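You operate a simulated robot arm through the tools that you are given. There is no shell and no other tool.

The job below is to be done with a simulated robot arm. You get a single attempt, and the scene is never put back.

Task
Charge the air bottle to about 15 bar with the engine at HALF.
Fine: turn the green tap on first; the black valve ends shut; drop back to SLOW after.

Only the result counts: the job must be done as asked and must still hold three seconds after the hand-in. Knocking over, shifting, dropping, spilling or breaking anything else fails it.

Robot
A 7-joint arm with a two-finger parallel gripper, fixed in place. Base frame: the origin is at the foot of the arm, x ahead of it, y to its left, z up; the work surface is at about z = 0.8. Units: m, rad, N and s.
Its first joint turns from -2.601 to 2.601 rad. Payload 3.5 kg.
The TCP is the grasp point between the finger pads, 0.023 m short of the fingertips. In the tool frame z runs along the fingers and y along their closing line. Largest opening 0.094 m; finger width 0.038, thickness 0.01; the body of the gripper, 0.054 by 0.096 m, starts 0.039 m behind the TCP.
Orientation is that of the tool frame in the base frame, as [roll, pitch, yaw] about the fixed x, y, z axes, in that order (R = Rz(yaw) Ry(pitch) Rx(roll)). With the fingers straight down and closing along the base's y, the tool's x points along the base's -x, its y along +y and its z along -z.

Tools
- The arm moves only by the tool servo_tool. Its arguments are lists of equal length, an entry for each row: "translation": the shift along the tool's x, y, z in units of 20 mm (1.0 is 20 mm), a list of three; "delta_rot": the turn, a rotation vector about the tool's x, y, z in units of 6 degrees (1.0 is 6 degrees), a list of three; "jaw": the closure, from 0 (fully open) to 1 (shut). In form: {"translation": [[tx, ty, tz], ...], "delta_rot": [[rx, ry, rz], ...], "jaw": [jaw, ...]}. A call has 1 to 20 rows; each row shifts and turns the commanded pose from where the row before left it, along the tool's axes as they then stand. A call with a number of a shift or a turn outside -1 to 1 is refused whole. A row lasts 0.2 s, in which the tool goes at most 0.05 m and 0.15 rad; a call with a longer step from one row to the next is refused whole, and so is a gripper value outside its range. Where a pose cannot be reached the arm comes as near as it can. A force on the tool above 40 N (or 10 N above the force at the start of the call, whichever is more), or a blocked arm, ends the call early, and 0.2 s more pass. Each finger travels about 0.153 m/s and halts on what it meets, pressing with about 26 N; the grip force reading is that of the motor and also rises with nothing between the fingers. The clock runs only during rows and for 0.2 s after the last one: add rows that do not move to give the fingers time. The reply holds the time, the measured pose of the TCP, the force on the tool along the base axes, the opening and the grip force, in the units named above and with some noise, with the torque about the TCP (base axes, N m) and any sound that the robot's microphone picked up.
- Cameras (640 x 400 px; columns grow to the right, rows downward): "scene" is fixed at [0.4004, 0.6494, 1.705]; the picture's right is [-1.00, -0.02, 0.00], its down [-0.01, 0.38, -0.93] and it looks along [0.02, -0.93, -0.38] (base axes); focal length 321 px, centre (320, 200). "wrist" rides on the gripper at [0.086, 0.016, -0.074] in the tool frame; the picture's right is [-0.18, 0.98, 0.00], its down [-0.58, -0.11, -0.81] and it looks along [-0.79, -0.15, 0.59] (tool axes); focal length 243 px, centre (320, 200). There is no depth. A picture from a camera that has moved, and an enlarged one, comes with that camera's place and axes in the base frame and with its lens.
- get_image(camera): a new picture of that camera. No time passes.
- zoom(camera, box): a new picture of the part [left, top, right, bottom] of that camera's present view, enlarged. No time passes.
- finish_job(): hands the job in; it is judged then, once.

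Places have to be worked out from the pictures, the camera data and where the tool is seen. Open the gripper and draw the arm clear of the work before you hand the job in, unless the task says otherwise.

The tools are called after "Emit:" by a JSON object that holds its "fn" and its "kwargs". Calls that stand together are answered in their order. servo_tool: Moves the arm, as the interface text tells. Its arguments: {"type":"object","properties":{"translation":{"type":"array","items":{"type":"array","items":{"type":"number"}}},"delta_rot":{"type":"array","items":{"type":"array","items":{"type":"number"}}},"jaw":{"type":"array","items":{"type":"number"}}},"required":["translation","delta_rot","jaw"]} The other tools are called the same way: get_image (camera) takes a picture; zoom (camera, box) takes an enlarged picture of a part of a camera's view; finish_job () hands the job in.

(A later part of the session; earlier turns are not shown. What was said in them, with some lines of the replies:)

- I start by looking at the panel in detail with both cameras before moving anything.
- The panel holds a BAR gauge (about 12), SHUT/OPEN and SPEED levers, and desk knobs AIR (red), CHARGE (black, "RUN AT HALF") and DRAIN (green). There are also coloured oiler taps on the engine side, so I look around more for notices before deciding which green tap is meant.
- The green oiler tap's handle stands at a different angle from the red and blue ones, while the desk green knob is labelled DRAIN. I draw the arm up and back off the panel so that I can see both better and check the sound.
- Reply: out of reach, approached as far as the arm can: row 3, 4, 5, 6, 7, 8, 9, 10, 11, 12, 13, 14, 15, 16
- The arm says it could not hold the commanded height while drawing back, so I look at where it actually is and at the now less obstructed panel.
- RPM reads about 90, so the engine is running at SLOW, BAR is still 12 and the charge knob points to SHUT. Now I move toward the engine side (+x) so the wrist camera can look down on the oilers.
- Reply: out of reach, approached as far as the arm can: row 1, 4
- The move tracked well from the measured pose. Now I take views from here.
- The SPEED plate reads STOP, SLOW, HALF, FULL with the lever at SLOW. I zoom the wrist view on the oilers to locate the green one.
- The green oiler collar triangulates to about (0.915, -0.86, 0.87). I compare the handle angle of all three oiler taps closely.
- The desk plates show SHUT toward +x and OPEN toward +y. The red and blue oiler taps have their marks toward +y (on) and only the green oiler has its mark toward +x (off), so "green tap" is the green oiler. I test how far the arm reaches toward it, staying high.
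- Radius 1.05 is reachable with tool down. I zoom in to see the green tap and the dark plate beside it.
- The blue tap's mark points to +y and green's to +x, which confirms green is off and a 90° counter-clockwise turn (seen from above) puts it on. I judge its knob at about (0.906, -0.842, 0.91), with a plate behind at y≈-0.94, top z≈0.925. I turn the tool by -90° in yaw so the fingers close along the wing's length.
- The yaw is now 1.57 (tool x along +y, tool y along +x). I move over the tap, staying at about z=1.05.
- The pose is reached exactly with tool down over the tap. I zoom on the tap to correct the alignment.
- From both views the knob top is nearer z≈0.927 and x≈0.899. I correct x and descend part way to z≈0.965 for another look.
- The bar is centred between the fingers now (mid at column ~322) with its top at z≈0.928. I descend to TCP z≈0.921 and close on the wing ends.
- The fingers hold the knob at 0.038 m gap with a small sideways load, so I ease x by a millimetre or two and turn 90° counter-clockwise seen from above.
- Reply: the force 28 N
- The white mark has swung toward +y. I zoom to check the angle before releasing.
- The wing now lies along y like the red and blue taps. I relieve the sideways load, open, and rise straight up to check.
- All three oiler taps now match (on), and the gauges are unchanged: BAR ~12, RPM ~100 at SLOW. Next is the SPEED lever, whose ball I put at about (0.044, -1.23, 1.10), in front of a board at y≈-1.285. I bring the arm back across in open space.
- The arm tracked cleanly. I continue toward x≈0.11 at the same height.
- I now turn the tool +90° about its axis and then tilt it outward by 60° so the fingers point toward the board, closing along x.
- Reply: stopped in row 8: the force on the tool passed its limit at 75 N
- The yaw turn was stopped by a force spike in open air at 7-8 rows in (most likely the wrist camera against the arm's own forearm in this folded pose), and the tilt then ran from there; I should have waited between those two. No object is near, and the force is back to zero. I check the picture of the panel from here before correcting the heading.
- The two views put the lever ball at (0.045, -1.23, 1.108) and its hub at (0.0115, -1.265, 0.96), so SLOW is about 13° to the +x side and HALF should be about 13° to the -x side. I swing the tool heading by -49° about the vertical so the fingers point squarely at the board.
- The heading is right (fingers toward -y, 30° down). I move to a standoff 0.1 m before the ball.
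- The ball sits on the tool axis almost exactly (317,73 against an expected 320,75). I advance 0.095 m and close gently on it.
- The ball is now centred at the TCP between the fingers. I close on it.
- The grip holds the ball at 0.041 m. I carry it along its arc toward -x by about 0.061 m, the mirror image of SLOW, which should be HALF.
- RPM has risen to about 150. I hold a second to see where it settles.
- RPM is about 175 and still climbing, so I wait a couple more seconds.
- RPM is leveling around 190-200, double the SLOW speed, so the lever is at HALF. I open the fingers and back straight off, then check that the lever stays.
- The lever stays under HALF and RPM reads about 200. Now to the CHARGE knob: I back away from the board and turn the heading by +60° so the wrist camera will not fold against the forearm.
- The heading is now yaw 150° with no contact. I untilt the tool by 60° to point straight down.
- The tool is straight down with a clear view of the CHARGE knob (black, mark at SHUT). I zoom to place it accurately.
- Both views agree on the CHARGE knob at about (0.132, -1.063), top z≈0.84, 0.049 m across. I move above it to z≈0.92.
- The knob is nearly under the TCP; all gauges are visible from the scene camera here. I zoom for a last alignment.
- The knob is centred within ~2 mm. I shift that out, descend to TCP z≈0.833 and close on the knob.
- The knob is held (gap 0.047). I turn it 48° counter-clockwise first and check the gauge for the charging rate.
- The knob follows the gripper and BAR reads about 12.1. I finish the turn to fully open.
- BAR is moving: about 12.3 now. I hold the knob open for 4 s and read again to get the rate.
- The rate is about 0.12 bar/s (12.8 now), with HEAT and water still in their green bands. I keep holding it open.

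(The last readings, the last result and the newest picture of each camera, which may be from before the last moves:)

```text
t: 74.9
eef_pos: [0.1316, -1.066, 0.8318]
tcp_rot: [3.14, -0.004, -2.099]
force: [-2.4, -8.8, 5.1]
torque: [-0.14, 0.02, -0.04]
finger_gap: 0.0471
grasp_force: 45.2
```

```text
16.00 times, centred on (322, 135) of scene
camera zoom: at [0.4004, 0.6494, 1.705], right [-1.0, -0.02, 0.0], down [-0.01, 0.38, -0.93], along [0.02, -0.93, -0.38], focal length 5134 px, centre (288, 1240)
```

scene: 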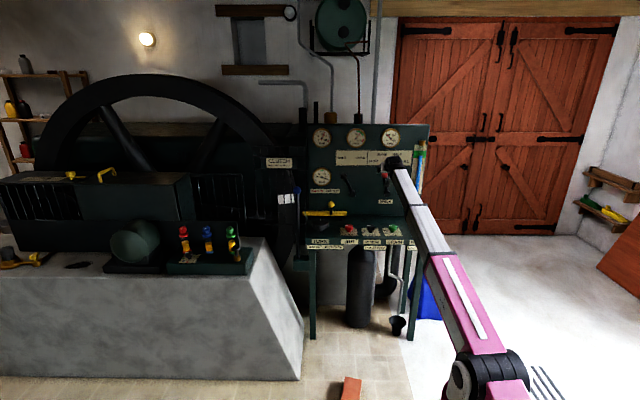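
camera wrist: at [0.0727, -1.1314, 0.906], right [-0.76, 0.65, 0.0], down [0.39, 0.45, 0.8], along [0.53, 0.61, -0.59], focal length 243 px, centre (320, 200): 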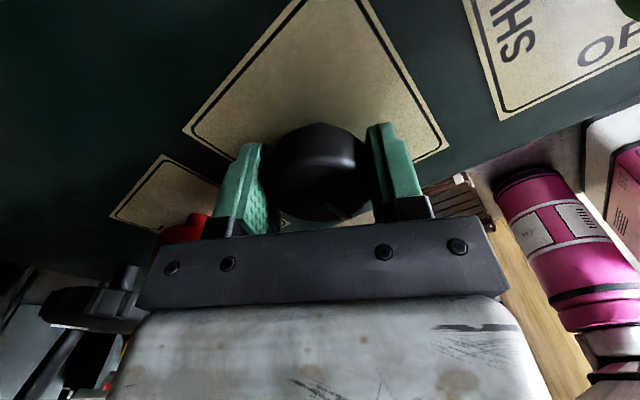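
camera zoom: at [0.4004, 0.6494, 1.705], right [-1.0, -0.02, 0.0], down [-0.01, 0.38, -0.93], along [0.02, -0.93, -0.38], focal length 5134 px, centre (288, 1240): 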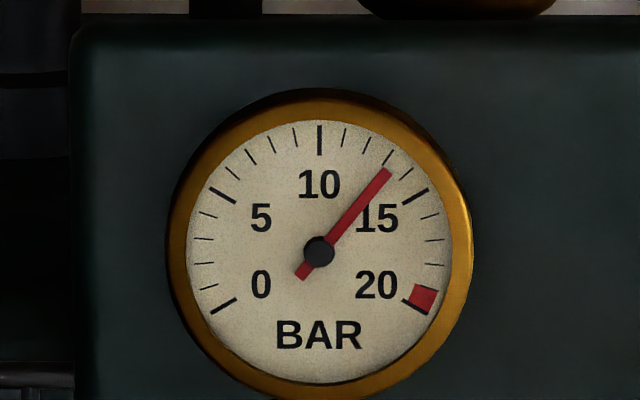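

BAR is about 13.4 now. I hold another 4 s.

Emit:
{"fn": "servo_tool", "kwargs": {"translation": [[0, 0, 0], [0, 0, 0], [0, 0, 0], [0, 0, 0], [0, 0, 0], [0, 0, 0], [0, 0, 0], [0, 0, 0], [0, 0, 0], [0, 0, 0], [0, 0, 0], [0, 0, 0], [0, 0, 0], [0, 0, 0], [0, 0, 0], [0, 0, 0], [0, 0, 0], [0, 0, 0], [0, 0, 0], [0, 0, 0]], "delta_rot": [[0, 0, 0], [0, 0, 0], [0, 0, 0], [0, 0, 0], [0, 0, 0], [0, 0, 0], [0, 0, 0], [0, 0, 0], [0, 0, 0], [0, 0, 0], [0, 0, 0], [0, 0, 0], [0, 0, 0], [0, 0, 0], [0, 0, 0], [0, 0, 0], [0, 0, 0], [0, 0, 0], [0, 0, 0], [0, 0, 0]], "jaw": [0.7, 0.7, 0.7, 0.7, 0.7, 0.7, 0.7, 0.7, 0.7, 0.7, 0.7, 0.7, 0.7, 0.7, 0.7, 0.7, 0.7, 0.7, 0.7, 0.7]}}

Emit:
{"fn": "zoom", "kwargs": {"camera": "scene", "box": [306, 125, 338, 145]}}

Emit:
{"fn": "zoom", "kwargs": {"camera": "scene", "box": [335, 120, 435, 182]}}

```text
t: 79.1
eef_pos: [0.1317, -1.0654, 0.8326]
tcp_rot: [3.14, -0.003, -2.099]
force: [-2.0, -7.0, 3.1]
torque: [-0.09, -0.01, 0.01]
finger_gap: 0.0473
grasp_force: 45.1
```

```text
16.00 times, centred on (322, 135) of scene
camera zoom: at [0.4004, 0.6494, 1.705], right [-1.0, -0.02, 0.0], down [-0.01, 0.38, -0.93], along [0.02, -0.93, -0.38], focal length 5134 px, centre (288, 1240)
```

zoom: 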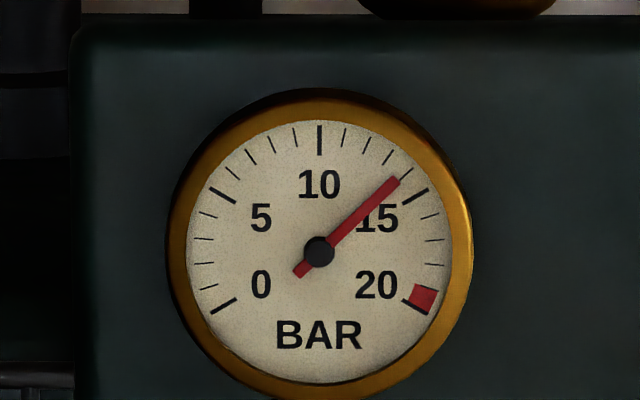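

```text
6.40 times, centred on (385, 151) of scene
camera zoom: at [0.4004, 0.6494, 1.705], right [-1.0, -0.02, 0.0], down [-0.01, 0.38, -0.93], along [0.02, -0.93, -0.38], focal length 2054 px, centre (-96, 514)
```

zoom: 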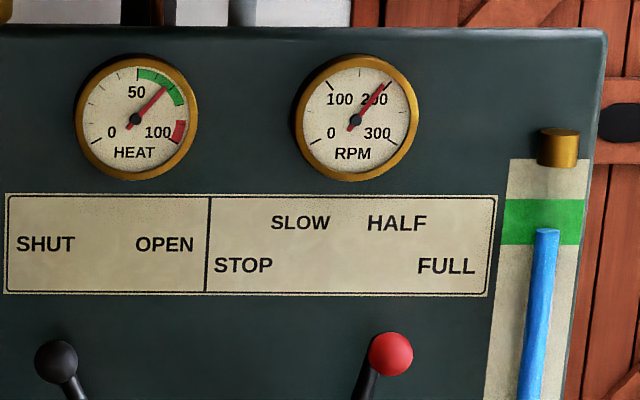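

BAR is about 14.0. One more 4 s hold should bring it to about 14.6.

Emit:
{"fn": "servo_tool", "kwargs": {"translation": [[0, 0, 0], [0, 0, 0], [0, 0, 0], [0, 0, 0], [0, 0, 0], [0, 0, 0], [0, 0, 0], [0, 0, 0], [0, 0, 0], [0, 0, 0], [0, 0, 0], [0, 0, 0], [0, 0, 0], [0, 0, 0], [0, 0, 0], [0, 0, 0], [0, 0, 0], [0, 0, 0], [0, 0, 0], [0, 0, 0]], "delta_rot": [[0, 0, 0], [0, 0, 0], [0, 0, 0], [0, 0, 0], [0, 0, 0], [0, 0, 0], [0, 0, 0], [0, 0, 0], [0, 0, 0], [0, 0, 0], [0, 0, 0], [0, 0, 0], [0, 0, 0], [0, 0, 0], [0, 0, 0], [0, 0, 0], [0, 0, 0], [0, 0, 0], [0, 0, 0], [0, 0, 0]], "jaw": [0.7, 0.7, 0.7, 0.7, 0.7, 0.7, 0.7, 0.7, 0.7, 0.7, 0.7, 0.7, 0.7, 0.7, 0.7, 0.7, 0.7, 0.7, 0.7, 0.7]}}

Emit:
{"fn": "zoom", "kwargs": {"camera": "scene", "box": [306, 125, 338, 145]}}

```text
t: 83.3
eef_pos: [0.1309, -1.0639, 0.8328]
tcp_rot: [3.14, -0.003, -2.1]
force: [-1.2, -4.2, 1.7]
torque: [-0.03, 0.0, 0.04]
finger_gap: 0.0469
grasp_force: 44.4
```

```text
16.00 times, centred on (322, 135) of scene
camera zoom: at [0.4004, 0.6494, 1.705], right [-1.0, -0.02, 0.0], down [-0.01, 0.38, -0.93], along [0.02, -0.93, -0.38], focal length 5134 px, centre (288, 1240)
```

zoom: 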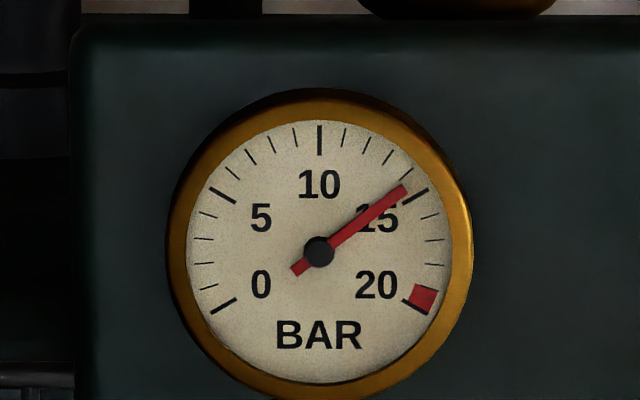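

BAR is about 14.5. I wait one more second and then turn the knob back clockwise to SHUT with a slight over-turn, which should end near 15.

Emit:
{"fn": "servo_tool", "kwargs": {"translation": [[0, 0, 0], [0, 0, 0], [0, 0, 0], [0, 0, 0], [0, 0, 0], [0, 0, 0], [0, 0, 0], [0, 0, 0], [0, 0, 0], [0, 0, 0], [0, 0, 0], [0, 0, 0], [0, 0, 0], [0, 0, 0], [0, 0, 0], [0, 0, 0], [0, 0, 0], [0, 0, 0], [0, 0, 0], [0, 0, 0]], "delta_rot": [[0, 0, 0], [0, 0, 0], [0, 0, 0], [0, 0, 0], [0, 0, 0], [0, 0, 1], [0, 0, 1], [0, 0, 1], [0, 0, 1], [0, 0, 1], [0, 0, 1], [0, 0, 1], [0, 0, 1], [0, 0, 1], [0, 0, 1], [0, 0, 1], [0, 0, 1], [0, 0, 1], [0, 0, 1], [0, 0, 1]], "jaw": [0.7, 0.7, 0.7, 0.7, 0.7, 0.7, 0.7, 0.7, 0.7, 0.7, 0.7, 0.7, 0.7, 0.7, 0.7, 0.7, 0.7, 0.7, 0.7, 0.7]}}

Emit:
{"fn": "zoom", "kwargs": {"camera": "scene", "box": [306, 125, 338, 145]}}

Emit:
{"fn": "get_image", "kwargs": {"camera": "wrist"}}

```text
t: 87.5
eef_pos: [0.1311, -1.065, 0.8333]
tcp_rot: [-3.137, -0.003, 2.613]
force: [-3.0, -5.3, -2.9]
torque: [0.09, 0.33, 0.97]
finger_gap: 0.0471
grasp_force: 45.1
```

```text
16.00 times, centred on (322, 135) of scene
camera zoom: at [0.4004, 0.6494, 1.705], right [-1.0, -0.02, 0.0], down [-0.01, 0.38, -0.93], along [0.02, -0.93, -0.38], focal length 5134 px, centre (288, 1240)
```

zoom: 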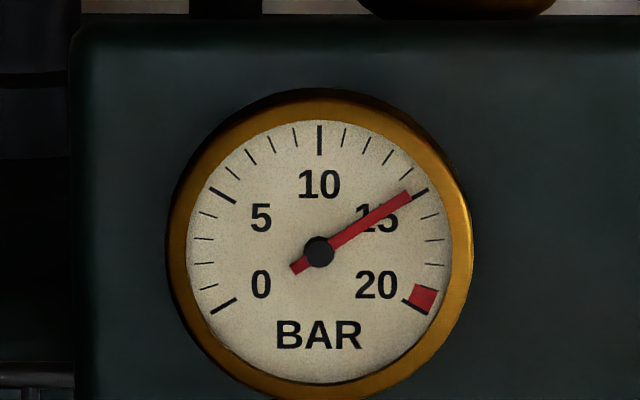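

```text
taken
camera wrist: at [0.064, -1.0074, 0.9056], right [0.65, 0.76, 0.0], down [0.45, -0.39, 0.81], along [0.61, -0.53, -0.59], focal length 243 px, centre (320, 200)
```

wrist: 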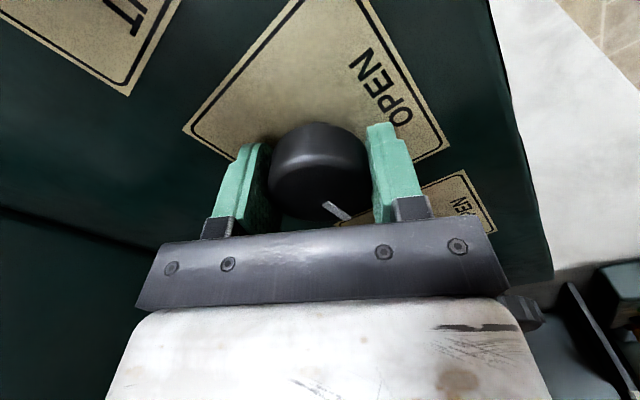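

The knob is back at its SHUT stop (0.97 N m against it, mark as at first) and BAR reads about 14.9. I open the fingers and rise.

Emit:
{"fn": "servo_tool", "kwargs": {"translation": [[0, 0, 0], [0, 0, 0], [0, 0, 0], [0, 0, -0.9], [0, 0, -0.9], [0, 0, -0.9], [0, 0, -0.9], [0, 0, -0.9]], "delta_rot": [[0, 0, 0], [0, 0, 0], [0, 0, 0], [0, 0, 0], [0, 0, 0], [0, 0, 0], [0, 0, 0], [0, 0, 0]], "jaw": [0.35, 0, 0, 0, 0, 0, 0, 0]}}

Emit:
{"fn": "zoom", "kwargs": {"camera": "scene", "box": [306, 125, 338, 145]}}

Emit:
{"fn": "zoom", "kwargs": {"camera": "wrist", "box": [240, 20, 400, 140]}}

Emit:
{"fn": "zoom", "kwargs": {"camera": "scene", "box": [300, 120, 460, 260]}}

```text
t: 89.3
eef_pos: [0.1308, -1.0648, 0.9237]
tcp_rot: [-3.137, -0.002, 2.612]
force: [-0.6, -0.5, 0.4]
torque: [0.01, 0.06, -0.01]
finger_gap: 0.094
grasp_force: 0.1
```

```text
16.00 times, centred on (322, 135) of scene
camera zoom: at [0.4004, 0.6494, 1.705], right [-1.0, -0.02, 0.0], down [-0.01, 0.38, -0.93], along [0.02, -0.93, -0.38], focal length 5134 px, centre (288, 1240)
```

zoom: 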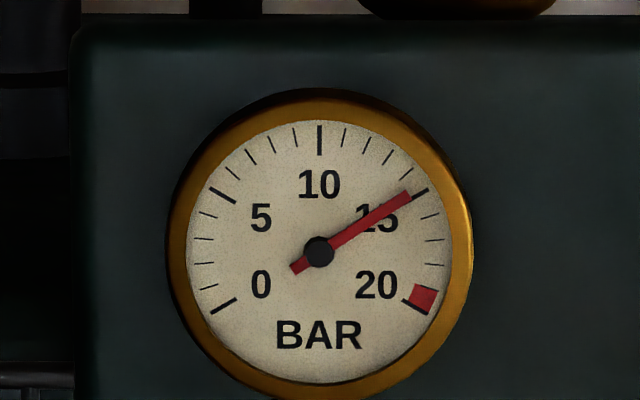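

```text
3.33 times, centred on (320, 80) of wrist
camera zoom: at [0.0651, -1.0069, 0.9961], right [0.65, 0.76, 0.0], down [0.45, -0.39, 0.81], along [0.61, -0.53, -0.59], focal length 809 px, centre (320, 600)
```

zoom: 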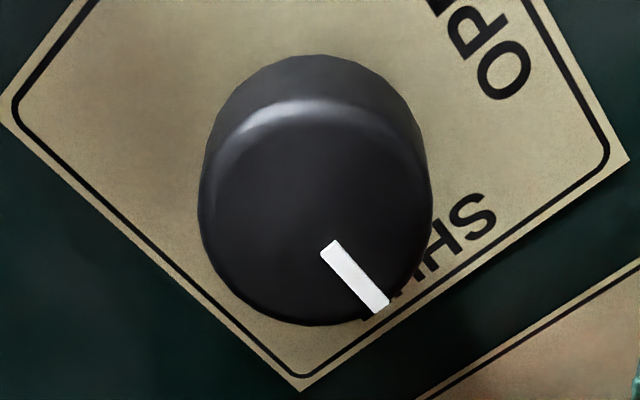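

```text
2.86 times, centred on (380, 190) of scene
camera zoom: at [0.4004, 0.6494, 1.705], right [-1.0, -0.02, 0.0], down [-0.01, 0.38, -0.93], along [0.02, -0.93, -0.38], focal length 917 px, centre (149, 229)
```

zoom: 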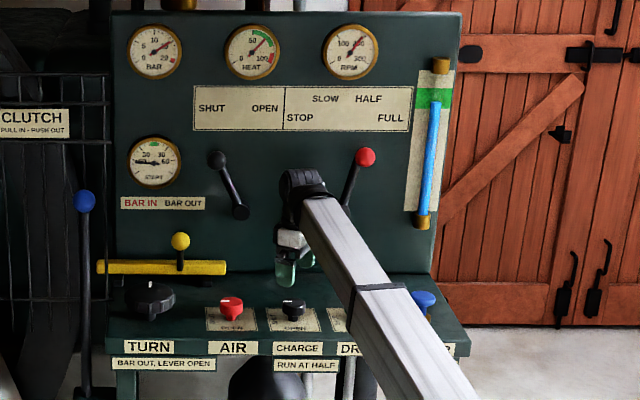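

The charge knob mark is back exactly at SHUT and BAR holds at about 14.9. Now back to the SPEED lever by the reverse route: rise and draw back, then tilt outward again.

Emit:
{"fn": "servo_tool", "kwargs": {"translation": [[0.54, 0.63, -0.88], [0.54, 0.63, -0.88], [0.54, 0.63, -0.88], [0.54, 0.63, -0.88], [0.54, 0.63, -0.88], [0.54, 0.63, -0.88], [0.54, 0.63, -0.88], [0.54, 0.63, -0.88], [0.54, 0.63, -0.88], [0.54, 0.63, -0.88], [0, 0, 0], [0, 0, 0], [0, 0, 0], [0, 0, 0], [0, 0, 0], [0, 0, 0], [0, 0, 0], [0, 0, 0], [0, 0, 0], [0, 0, 0]], "delta_rot": [[0, 0, 0], [0, 0, 0], [0, 0, 0], [0, 0, 0], [0, 0, 0], [0, 0, 0], [0, 0, 0], [0, 0, 0], [0, 0, 0], [0, 0, 0], [0, -1, 0], [0, -1, 0], [0, -1, 0], [0, -1, 0], [0, -1, 0], [0, -1, 0], [0, -1, 0], [0, -1, 0], [0, -1, 0], [0, -1, 0]], "jaw": [0, 0, 0, 0, 0, 0, 0, 0, 0, 0, 0, 0, 0, 0, 0, 0, 0, 0, 0, 0]}}

```text
t: 93.5
eef_pos: [0.1028, -0.902, 1.0981]
tcp_rot: [-3.136, 1.047, 2.618]
force: [-0.6, 0.2, -0.3]
torque: [0.03, 0.0, 0.01]
finger_gap: 0.0939
grasp_force: 0.0
```

Now I turn the heading back by -60° and go to the standoff in front of the ball at its HALF position.

Emit:
{"fn": "servo_tool", "kwargs": {"translation": [[0, 0, 0], [0, 0, 0], [0, 0, 0], [0, 0, 0], [0, 0, 0], [0, 0, 0], [0, 0, 0], [0, 0, 0], [0, 0, 0], [0, 0, 0], [-0.87, -0.612, 0.823], [-0.87, -0.612, 0.823], [-0.87, -0.612, 0.823], [-0.87, -0.612, 0.823], [-0.87, -0.612, 0.823], [-0.87, -0.612, 0.823], [-0.87, -0.612, 0.823], [-0.87, -0.612, 0.823], [-0.87, -0.612, 0.823], [-0.87, -0.612, 0.823]], "delta_rot": [[0.867, 0, 0.498], [0.867, 0, 0.498], [0.867, 0, 0.498], [0.867, 0, 0.498], [0.867, 0, 0.498], [0.867, 0, 0.498], [0.867, 0, 0.498], [0.867, 0, 0.498], [0.867, 0, 0.498], [0.867, 0, 0.498], [0, 0, 0], [0, 0, 0], [0, 0, 0], [0, 0, 0], [0, 0, 0], [0, 0, 0], [0, 0, 0], [0, 0, 0], [0, 0, 0], [0, 0, 0]], "jaw": [0, 0, 0, 0, 0, 0, 0, 0, 0, 0, 0, 0, 0, 0, 0, 0, 0, 0, 0, 0]}}

Emit:
{"fn": "get_image", "kwargs": {"camera": "wrist"}}

Emit:
{"fn": "zoom", "kwargs": {"camera": "scene", "box": [300, 120, 440, 208]}}

```text
t: 97.7
eef_pos: [-0.021, -1.1316, 1.168]
tcp_rot: [-3.132, 1.05, 1.574]
force: [0.4, 0.6, 0.0]
torque: [0.01, 0.0, -0.01]
finger_gap: 0.0938
grasp_force: 0.0
```

```text
taken
camera wrist: at [-0.0044, -1.0234, 1.1283], right [0.98, -0.1, 0.15], down [-0.1, 0.41, 0.91], along [-0.15, -0.91, 0.39], focal length 243 px, centre (320, 200)
```

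wrist: 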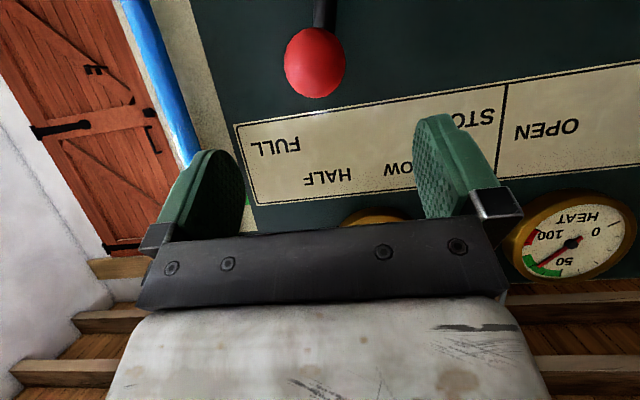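

```text
4.55 times, centred on (370, 164) of scene
camera zoom: at [0.4004, 0.6494, 1.705], right [-1.0, -0.02, 0.0], down [-0.01, 0.38, -0.93], along [0.02, -0.93, -0.38], focal length 1459 px, centre (93, 364)
```

zoom: 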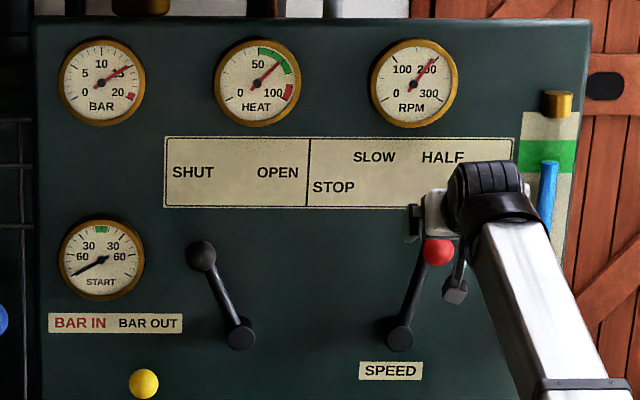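

The ball is where I left it; RPM 200 and BAR about 15. I advance to it again and close.

Emit:
{"fn": "servo_tool", "kwargs": {"translation": [[0.025, -0.1, 0.907], [0.025, 0, 0.907], [0.025, 0, 0.907], [0.025, 0, 0.907], [0.025, 0, 0.907], [0.025, 0, 0.907], [0, 0, 0], [0, 0, 0], [0, 0, 0], [0, 0, 0]], "delta_rot": [[0, 0, 0], [0, 0, 0], [0, 0, 0], [0, 0, 0], [0, 0, 0], [0, 0, 0], [0, 0, 0], [0, 0, 0], [0, 0, 0], [0, 0, 0]], "jaw": [0, 0, 0, 0, 0, 0, 0.3, 0.5, 0.65, 0.65]}}

Emit:
{"fn": "get_image", "kwargs": {"camera": "wrist"}}

```text
t: 99.9
eef_pos: [-0.0237, -1.2231, 1.1114]
tcp_rot: [-3.133, 1.05, 1.574]
force: [-0.5, -1.0, 0.8]
torque: [-0.08, 0.16, 0.01]
finger_gap: 0.0412
grasp_force: 45.3
```

```text
taken
camera wrist: at [-0.0076, -1.1154, 1.0726], right [0.98, -0.1, 0.15], down [-0.1, 0.41, 0.91], along [-0.15, -0.91, 0.39], focal length 243 px, centre (320, 200)
```

wrist: 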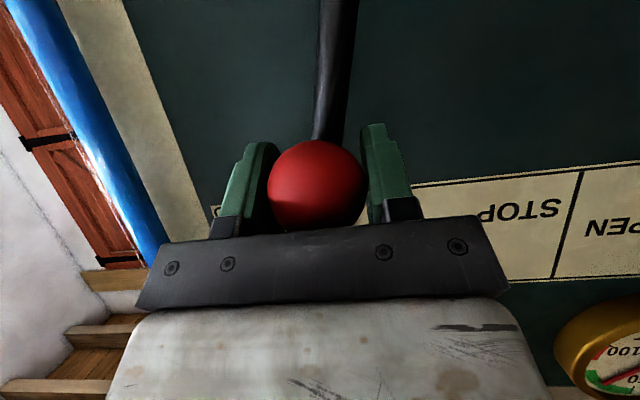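

The ball is gripped (gap 0.041) at x=-0.024. I carry it back along its arc by +0.066 m to where it stood at SLOW (x≈0.042).

Emit:
{"fn": "servo_tool", "kwargs": {"translation": [[-0.087, 0.5475, -0.05], [-0.048, 0.5475, -0.027], [-0.017, 0.5475, -0.01], [0.017, 0.5475, 0.01], [0.048, 0.5475, 0.027], [0.087, 0.5475, 0.05], [0, 0, 0], [0, 0, 0], [0, 0, 0], [0, 0, 0]], "delta_rot": [[0, 0, 0], [0, 0, 0], [0, 0, 0], [0, 0, 0], [0, 0, 0], [0, 0, 0], [0, 0, 0], [0, 0, 0], [0, 0, 0], [0, 0, 0]], "jaw": [0.65, 0.65, 0.65, 0.65, 0.65, 0.65, 0.65, 0.65, 0.65, 0.65]}}

Emit:
{"fn": "get_image", "kwargs": {"camera": "wrist"}}

Emit:
{"fn": "zoom", "kwargs": {"camera": "scene", "box": [300, 120, 440, 208]}}

```text
t: 102.1
eef_pos: [0.0436, -1.2233, 1.1111]
tcp_rot: [-3.132, 1.051, 1.574]
force: [-3.6, -1.6, 2.0]
torque: [0.01, 0.42, -0.02]
finger_gap: 0.0412
grasp_force: 45.0
```

```text
taken
camera wrist: at [0.0587, -1.1159, 1.0718], right [0.98, -0.1, 0.16], down [-0.1, 0.41, 0.91], along [-0.15, -0.91, 0.39], focal length 243 px, centre (320, 200)
```

wrist: 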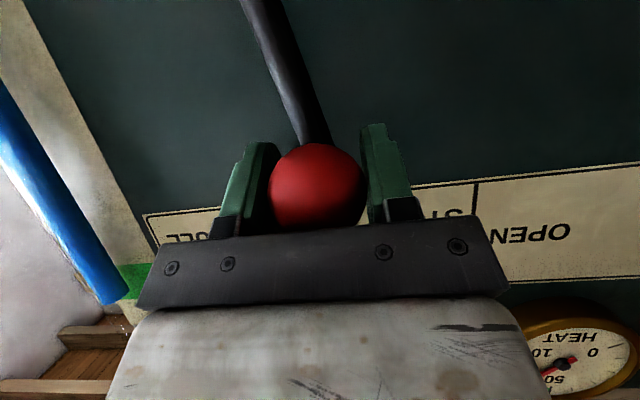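

```text
4.55 times, centred on (370, 164) of scene
camera zoom: at [0.4004, 0.6494, 1.705], right [-1.0, -0.02, 0.0], down [-0.01, 0.38, -0.93], along [0.02, -0.93, -0.38], focal length 1459 px, centre (93, 364)
```

zoom: 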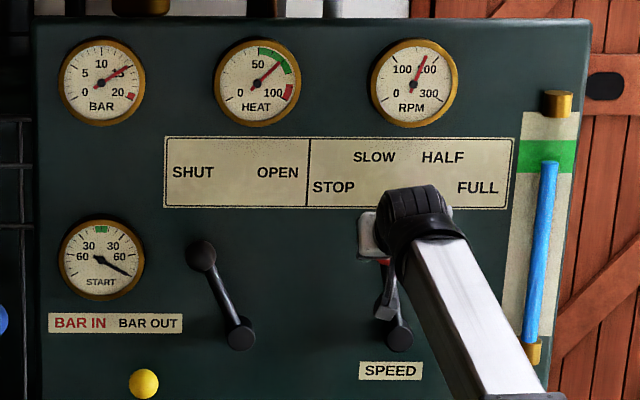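

The lever looks exactly as it did at SLOW and RPM is falling through 180. I open, back straight off, and check.

Emit:
{"fn": "servo_tool", "kwargs": {"translation": [[0, 0, 0], [0, 0, 0], [0, 0, 0], [0, 0, -0.9], [0, 0, -0.9], [0, 0, -0.9], [0, 0, -0.9], [0, 0, -0.9], [0, 0, -0.9]], "delta_rot": [[0, 0, 0], [0, 0, 0], [0, 0, 0], [0, 0, 0], [0, 0, 0], [0, 0, 0], [0, 0, 0], [0, 0, 0], [0, 0, 0]], "jaw": [0.3, 0, 0, 0, 0, 0, 0, 0, 0]}}

Emit:
{"fn": "get_image", "kwargs": {"camera": "wrist"}}

Emit:
{"fn": "zoom", "kwargs": {"camera": "scene", "box": [300, 120, 440, 208]}}

```text
t: 104.1
eef_pos: [0.0433, -1.1283, 1.1643]
tcp_rot: [-3.131, 1.049, 1.576]
force: [-0.1, 0.8, -0.3]
torque: [-0.01, 0.0, -0.01]
finger_gap: 0.094
grasp_force: 0.0
```

```text
taken
camera wrist: at [0.0586, -1.0213, 1.1251], right [0.98, -0.1, 0.15], down [-0.1, 0.41, 0.91], along [-0.15, -0.91, 0.39], focal length 243 px, centre (320, 200)
```

wrist: 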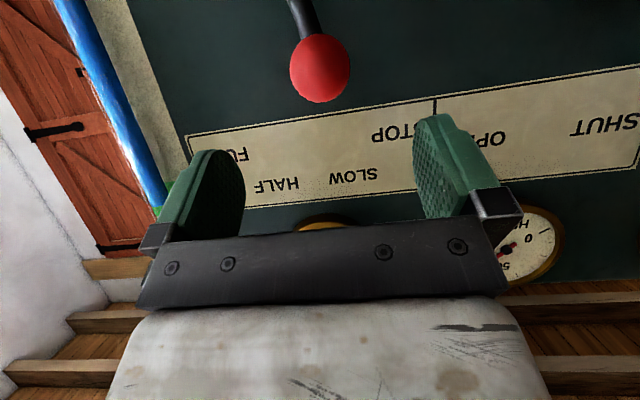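

```text
4.55 times, centred on (370, 164) of scene
camera zoom: at [0.4004, 0.6494, 1.705], right [-1.0, -0.02, 0.0], down [-0.01, 0.38, -0.93], along [0.02, -0.93, -0.38], focal length 1459 px, centre (93, 364)
```

zoom: 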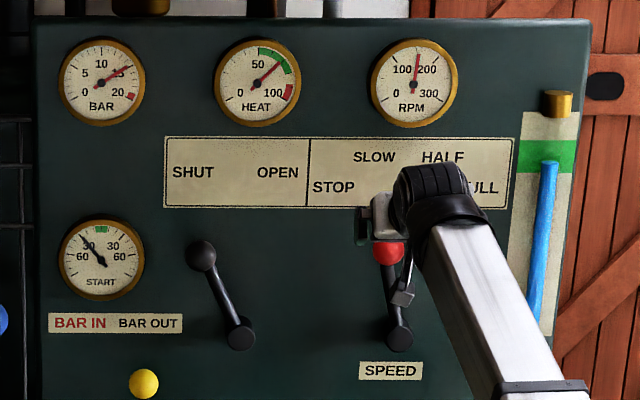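

The lever stands at SLOW and RPM is coming down (~160). I draw the arm clear of the panel and wait for the speed to settle.

Emit:
{"fn": "servo_tool", "kwargs": {"translation": [[0.866, 0.3, -0.835], [0.866, 0.3, -0.835], [0.866, 0.3, -0.835], [0.866, 0.3, -0.835], [0.866, 0.3, -0.835], [0.866, 0.3, -0.835], [0.866, 0.3, -0.835], [0.866, 0.3, -0.835], [0.866, 0.3, -0.835], [0.866, 0.3, -0.835], [0, 0, 0], [0, 0, 0], [0, 0, 0], [0, 0, 0], [0, 0, 0], [0, 0, 0], [0, 0, 0], [0, 0, 0], [0, 0, 0], [0, 0, 0]], "delta_rot": [[0, 0, 0], [0, 0, 0], [0, 0, 0], [0, 0, 0], [0, 0, 0], [0, 0, 0], [0, 0, 0], [0, 0, 0], [0, 0, 0], [0, 0, 0], [0, 0, 0], [0, 0, 0], [0, 0, 0], [0, 0, 0], [0, 0, 0], [0, 0, 0], [0, 0, 0], [0, 0, 0], [0, 0, 0], [0, 0, 0]], "jaw": [0, 0, 0, 0, 0, 0, 0, 0, 0, 0, 0, 0, 0, 0, 0, 0, 0, 0, 0, 0]}}

Emit:
{"fn": "zoom", "kwargs": {"camera": "scene", "box": [300, 120, 440, 208]}}

Emit:
{"fn": "zoom", "kwargs": {"camera": "scene", "box": [306, 125, 338, 145]}}

Emit:
{"fn": "get_image", "kwargs": {"camera": "scene"}}

```text
t: 108.3
eef_pos: [0.1044, -0.9, 1.0979]
tcp_rot: [-3.132, 1.051, 1.575]
force: [-0.7, -0.4, 0.0]
torque: [0.03, 0.0, -0.01]
finger_gap: 0.0942
grasp_force: 0.0
```

```text
4.55 times, centred on (370, 164) of scene
camera zoom: at [0.4004, 0.6494, 1.705], right [-1.0, -0.02, 0.0], down [-0.01, 0.38, -0.93], along [0.02, -0.93, -0.38], focal length 1459 px, centre (93, 364)
```

zoom: 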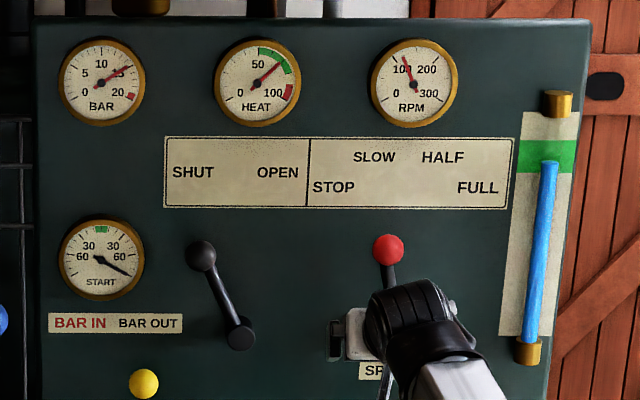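

```text
16.00 times, centred on (322, 135) of scene
camera zoom: at [0.4004, 0.6494, 1.705], right [-1.0, -0.02, 0.0], down [-0.01, 0.38, -0.93], along [0.02, -0.93, -0.38], focal length 5134 px, centre (288, 1240)
```

zoom: 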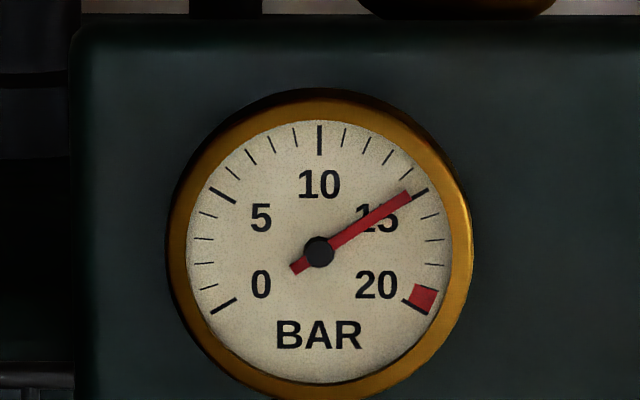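

```text
taken
```

scene: 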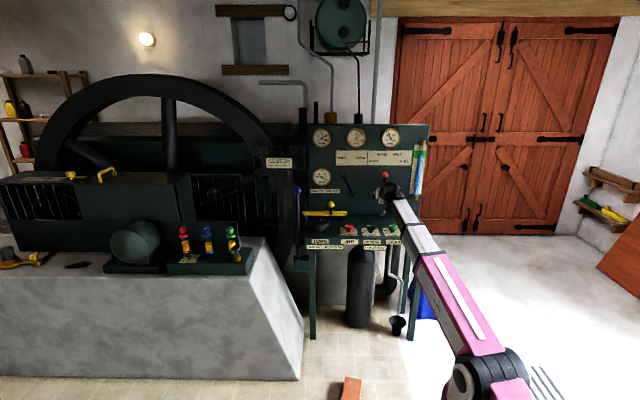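

RPM is near 125 and still dropping, BAR steady at about 14.9. I pull back a bit more, wait, and recheck everything.

Emit:
{"fn": "servo_tool", "kwargs": {"translation": [[0.5, 0, -0.8], [0.5, 0, -0.8], [0.5, 0, -0.8], [0.5, 0, -0.8], [0.5, 0, -0.8], [0, 0, 0], [0, 0, 0], [0, 0, 0], [0, 0, 0], [0, 0, 0], [0, 0, 0], [0, 0, 0], [0, 0, 0], [0, 0, 0], [0, 0, 0], [0, 0, 0], [0, 0, 0], [0, 0, 0], [0, 0, 0], [0, 0, 0]], "delta_rot": [[0, 0, 0], [0, 0, 0], [0, 0, 0], [0, 0, 0], [0, 0, 0], [0, 0, 0], [0, 0, 0], [0, 0, 0], [0, 0, 0], [0, 0, 0], [0, 0, 0], [0, 0, 0], [0, 0, 0], [0, 0, 0], [0, 0, 0], [0, 0, 0], [0, 0, 0], [0, 0, 0], [0, 0, 0], [0, 0, 0]], "jaw": [0, 0, 0, 0, 0, 0, 0, 0, 0, 0, 0, 0, 0, 0, 0, 0, 0, 0, 0, 0]}}

Emit:
{"fn": "zoom", "kwargs": {"camera": "scene", "box": [300, 120, 440, 208]}}

Emit:
{"fn": "zoom", "kwargs": {"camera": "scene", "box": [300, 200, 430, 262]}}

Emit:
{"fn": "zoom", "kwargs": {"camera": "scene", "box": [175, 210, 255, 260]}}

```text
t: 112.5
eef_pos: [0.1036, -0.8042, 1.0936]
tcp_rot: [-3.134, 1.05, 1.574]
force: [-0.2, -0.9, -0.7]
torque: [0.01, 0.01, 0.01]
finger_gap: 0.094
grasp_force: 0.0
```

```text
4.55 times, centred on (370, 164) of scene
camera zoom: at [0.4004, 0.6494, 1.705], right [-1.0, -0.02, 0.0], down [-0.01, 0.38, -0.93], along [0.02, -0.93, -0.38], focal length 1459 px, centre (93, 364)
```

zoom: 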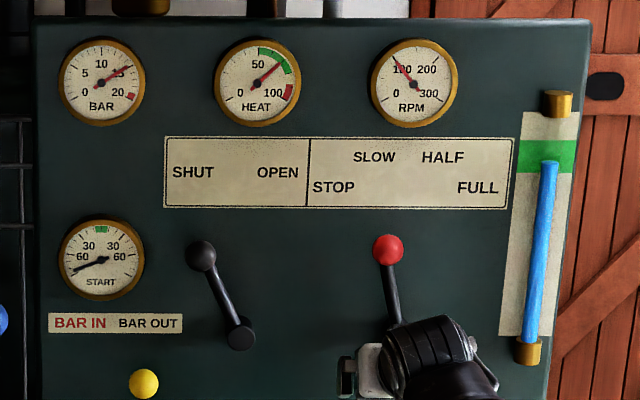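

```text
4.92 times, centred on (365, 231) of scene
camera zoom: at [0.4004, 0.6494, 1.705], right [-1.0, -0.02, 0.0], down [-0.01, 0.38, -0.93], along [0.02, -0.93, -0.38], focal length 1580 px, centre (98, 47)
```

zoom: 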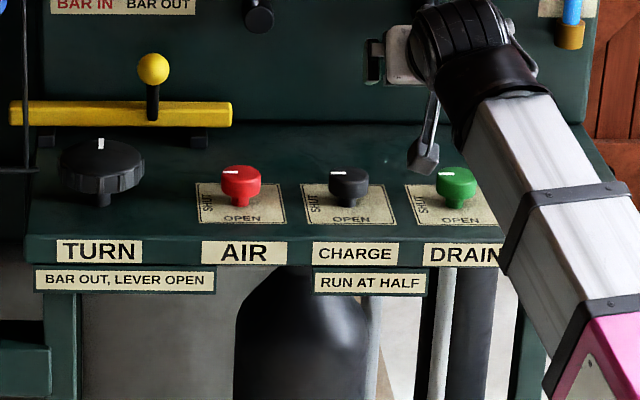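

```text
8.00 times, centred on (215, 235) of scene
camera zoom: at [0.4004, 0.6494, 1.705], right [-1.0, -0.02, 0.0], down [-0.01, 0.38, -0.93], along [0.02, -0.93, -0.38], focal length 2567 px, centre (1160, -80)
```

zoom: 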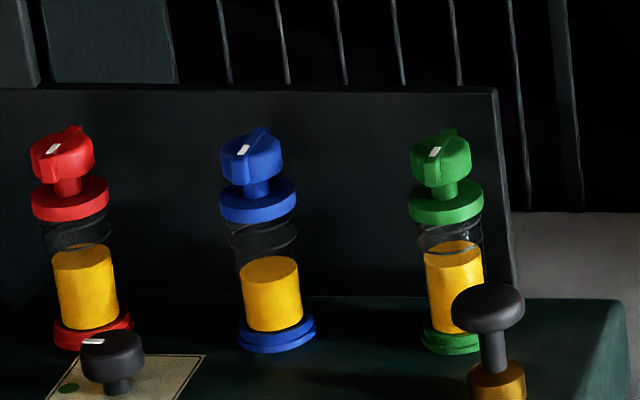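

RPM is back to its original SLOW reading of about 100, BAR holds at about 14.9, and the CHARGE knob is at SHUT. The green oiler tap is on like the red and blue ones, and the open gripper is clear of the work. I hand the job in.

Emit:
{"fn": "finish_job", "kwargs": {}}

```text
The job is handed in.
```

The job is handed in. The air bottle was charged from about 12 bar to about 14.9 bar with the engine at HALF (RPM gauge about 200). I don't have the verdict yet.

- **Green tap:** I turned it on before anything else. I took "green tap" to mean the green oiler on the engine side: it was the only one of the three oiler taps turned off, and the other green control, on the desk, is labelled DRAIN. I left DRAIN alone.
- **Black CHARGE valve:** opened only after the engine was at HALF, and turned back to its SHUT stop. The pressure held steady afterwards.
- **Speed:** dropped back to SLOW, and the RPM gauge is back at about 100, where it started.
- **Contact:** one force stop at 75 N occurred early on, while I was turning the wrist in open air. It was most likely the wrist camera touching the arm itself. I saw nothing around it moved or damaged.

The gripper is open and the arm is clear of the work.
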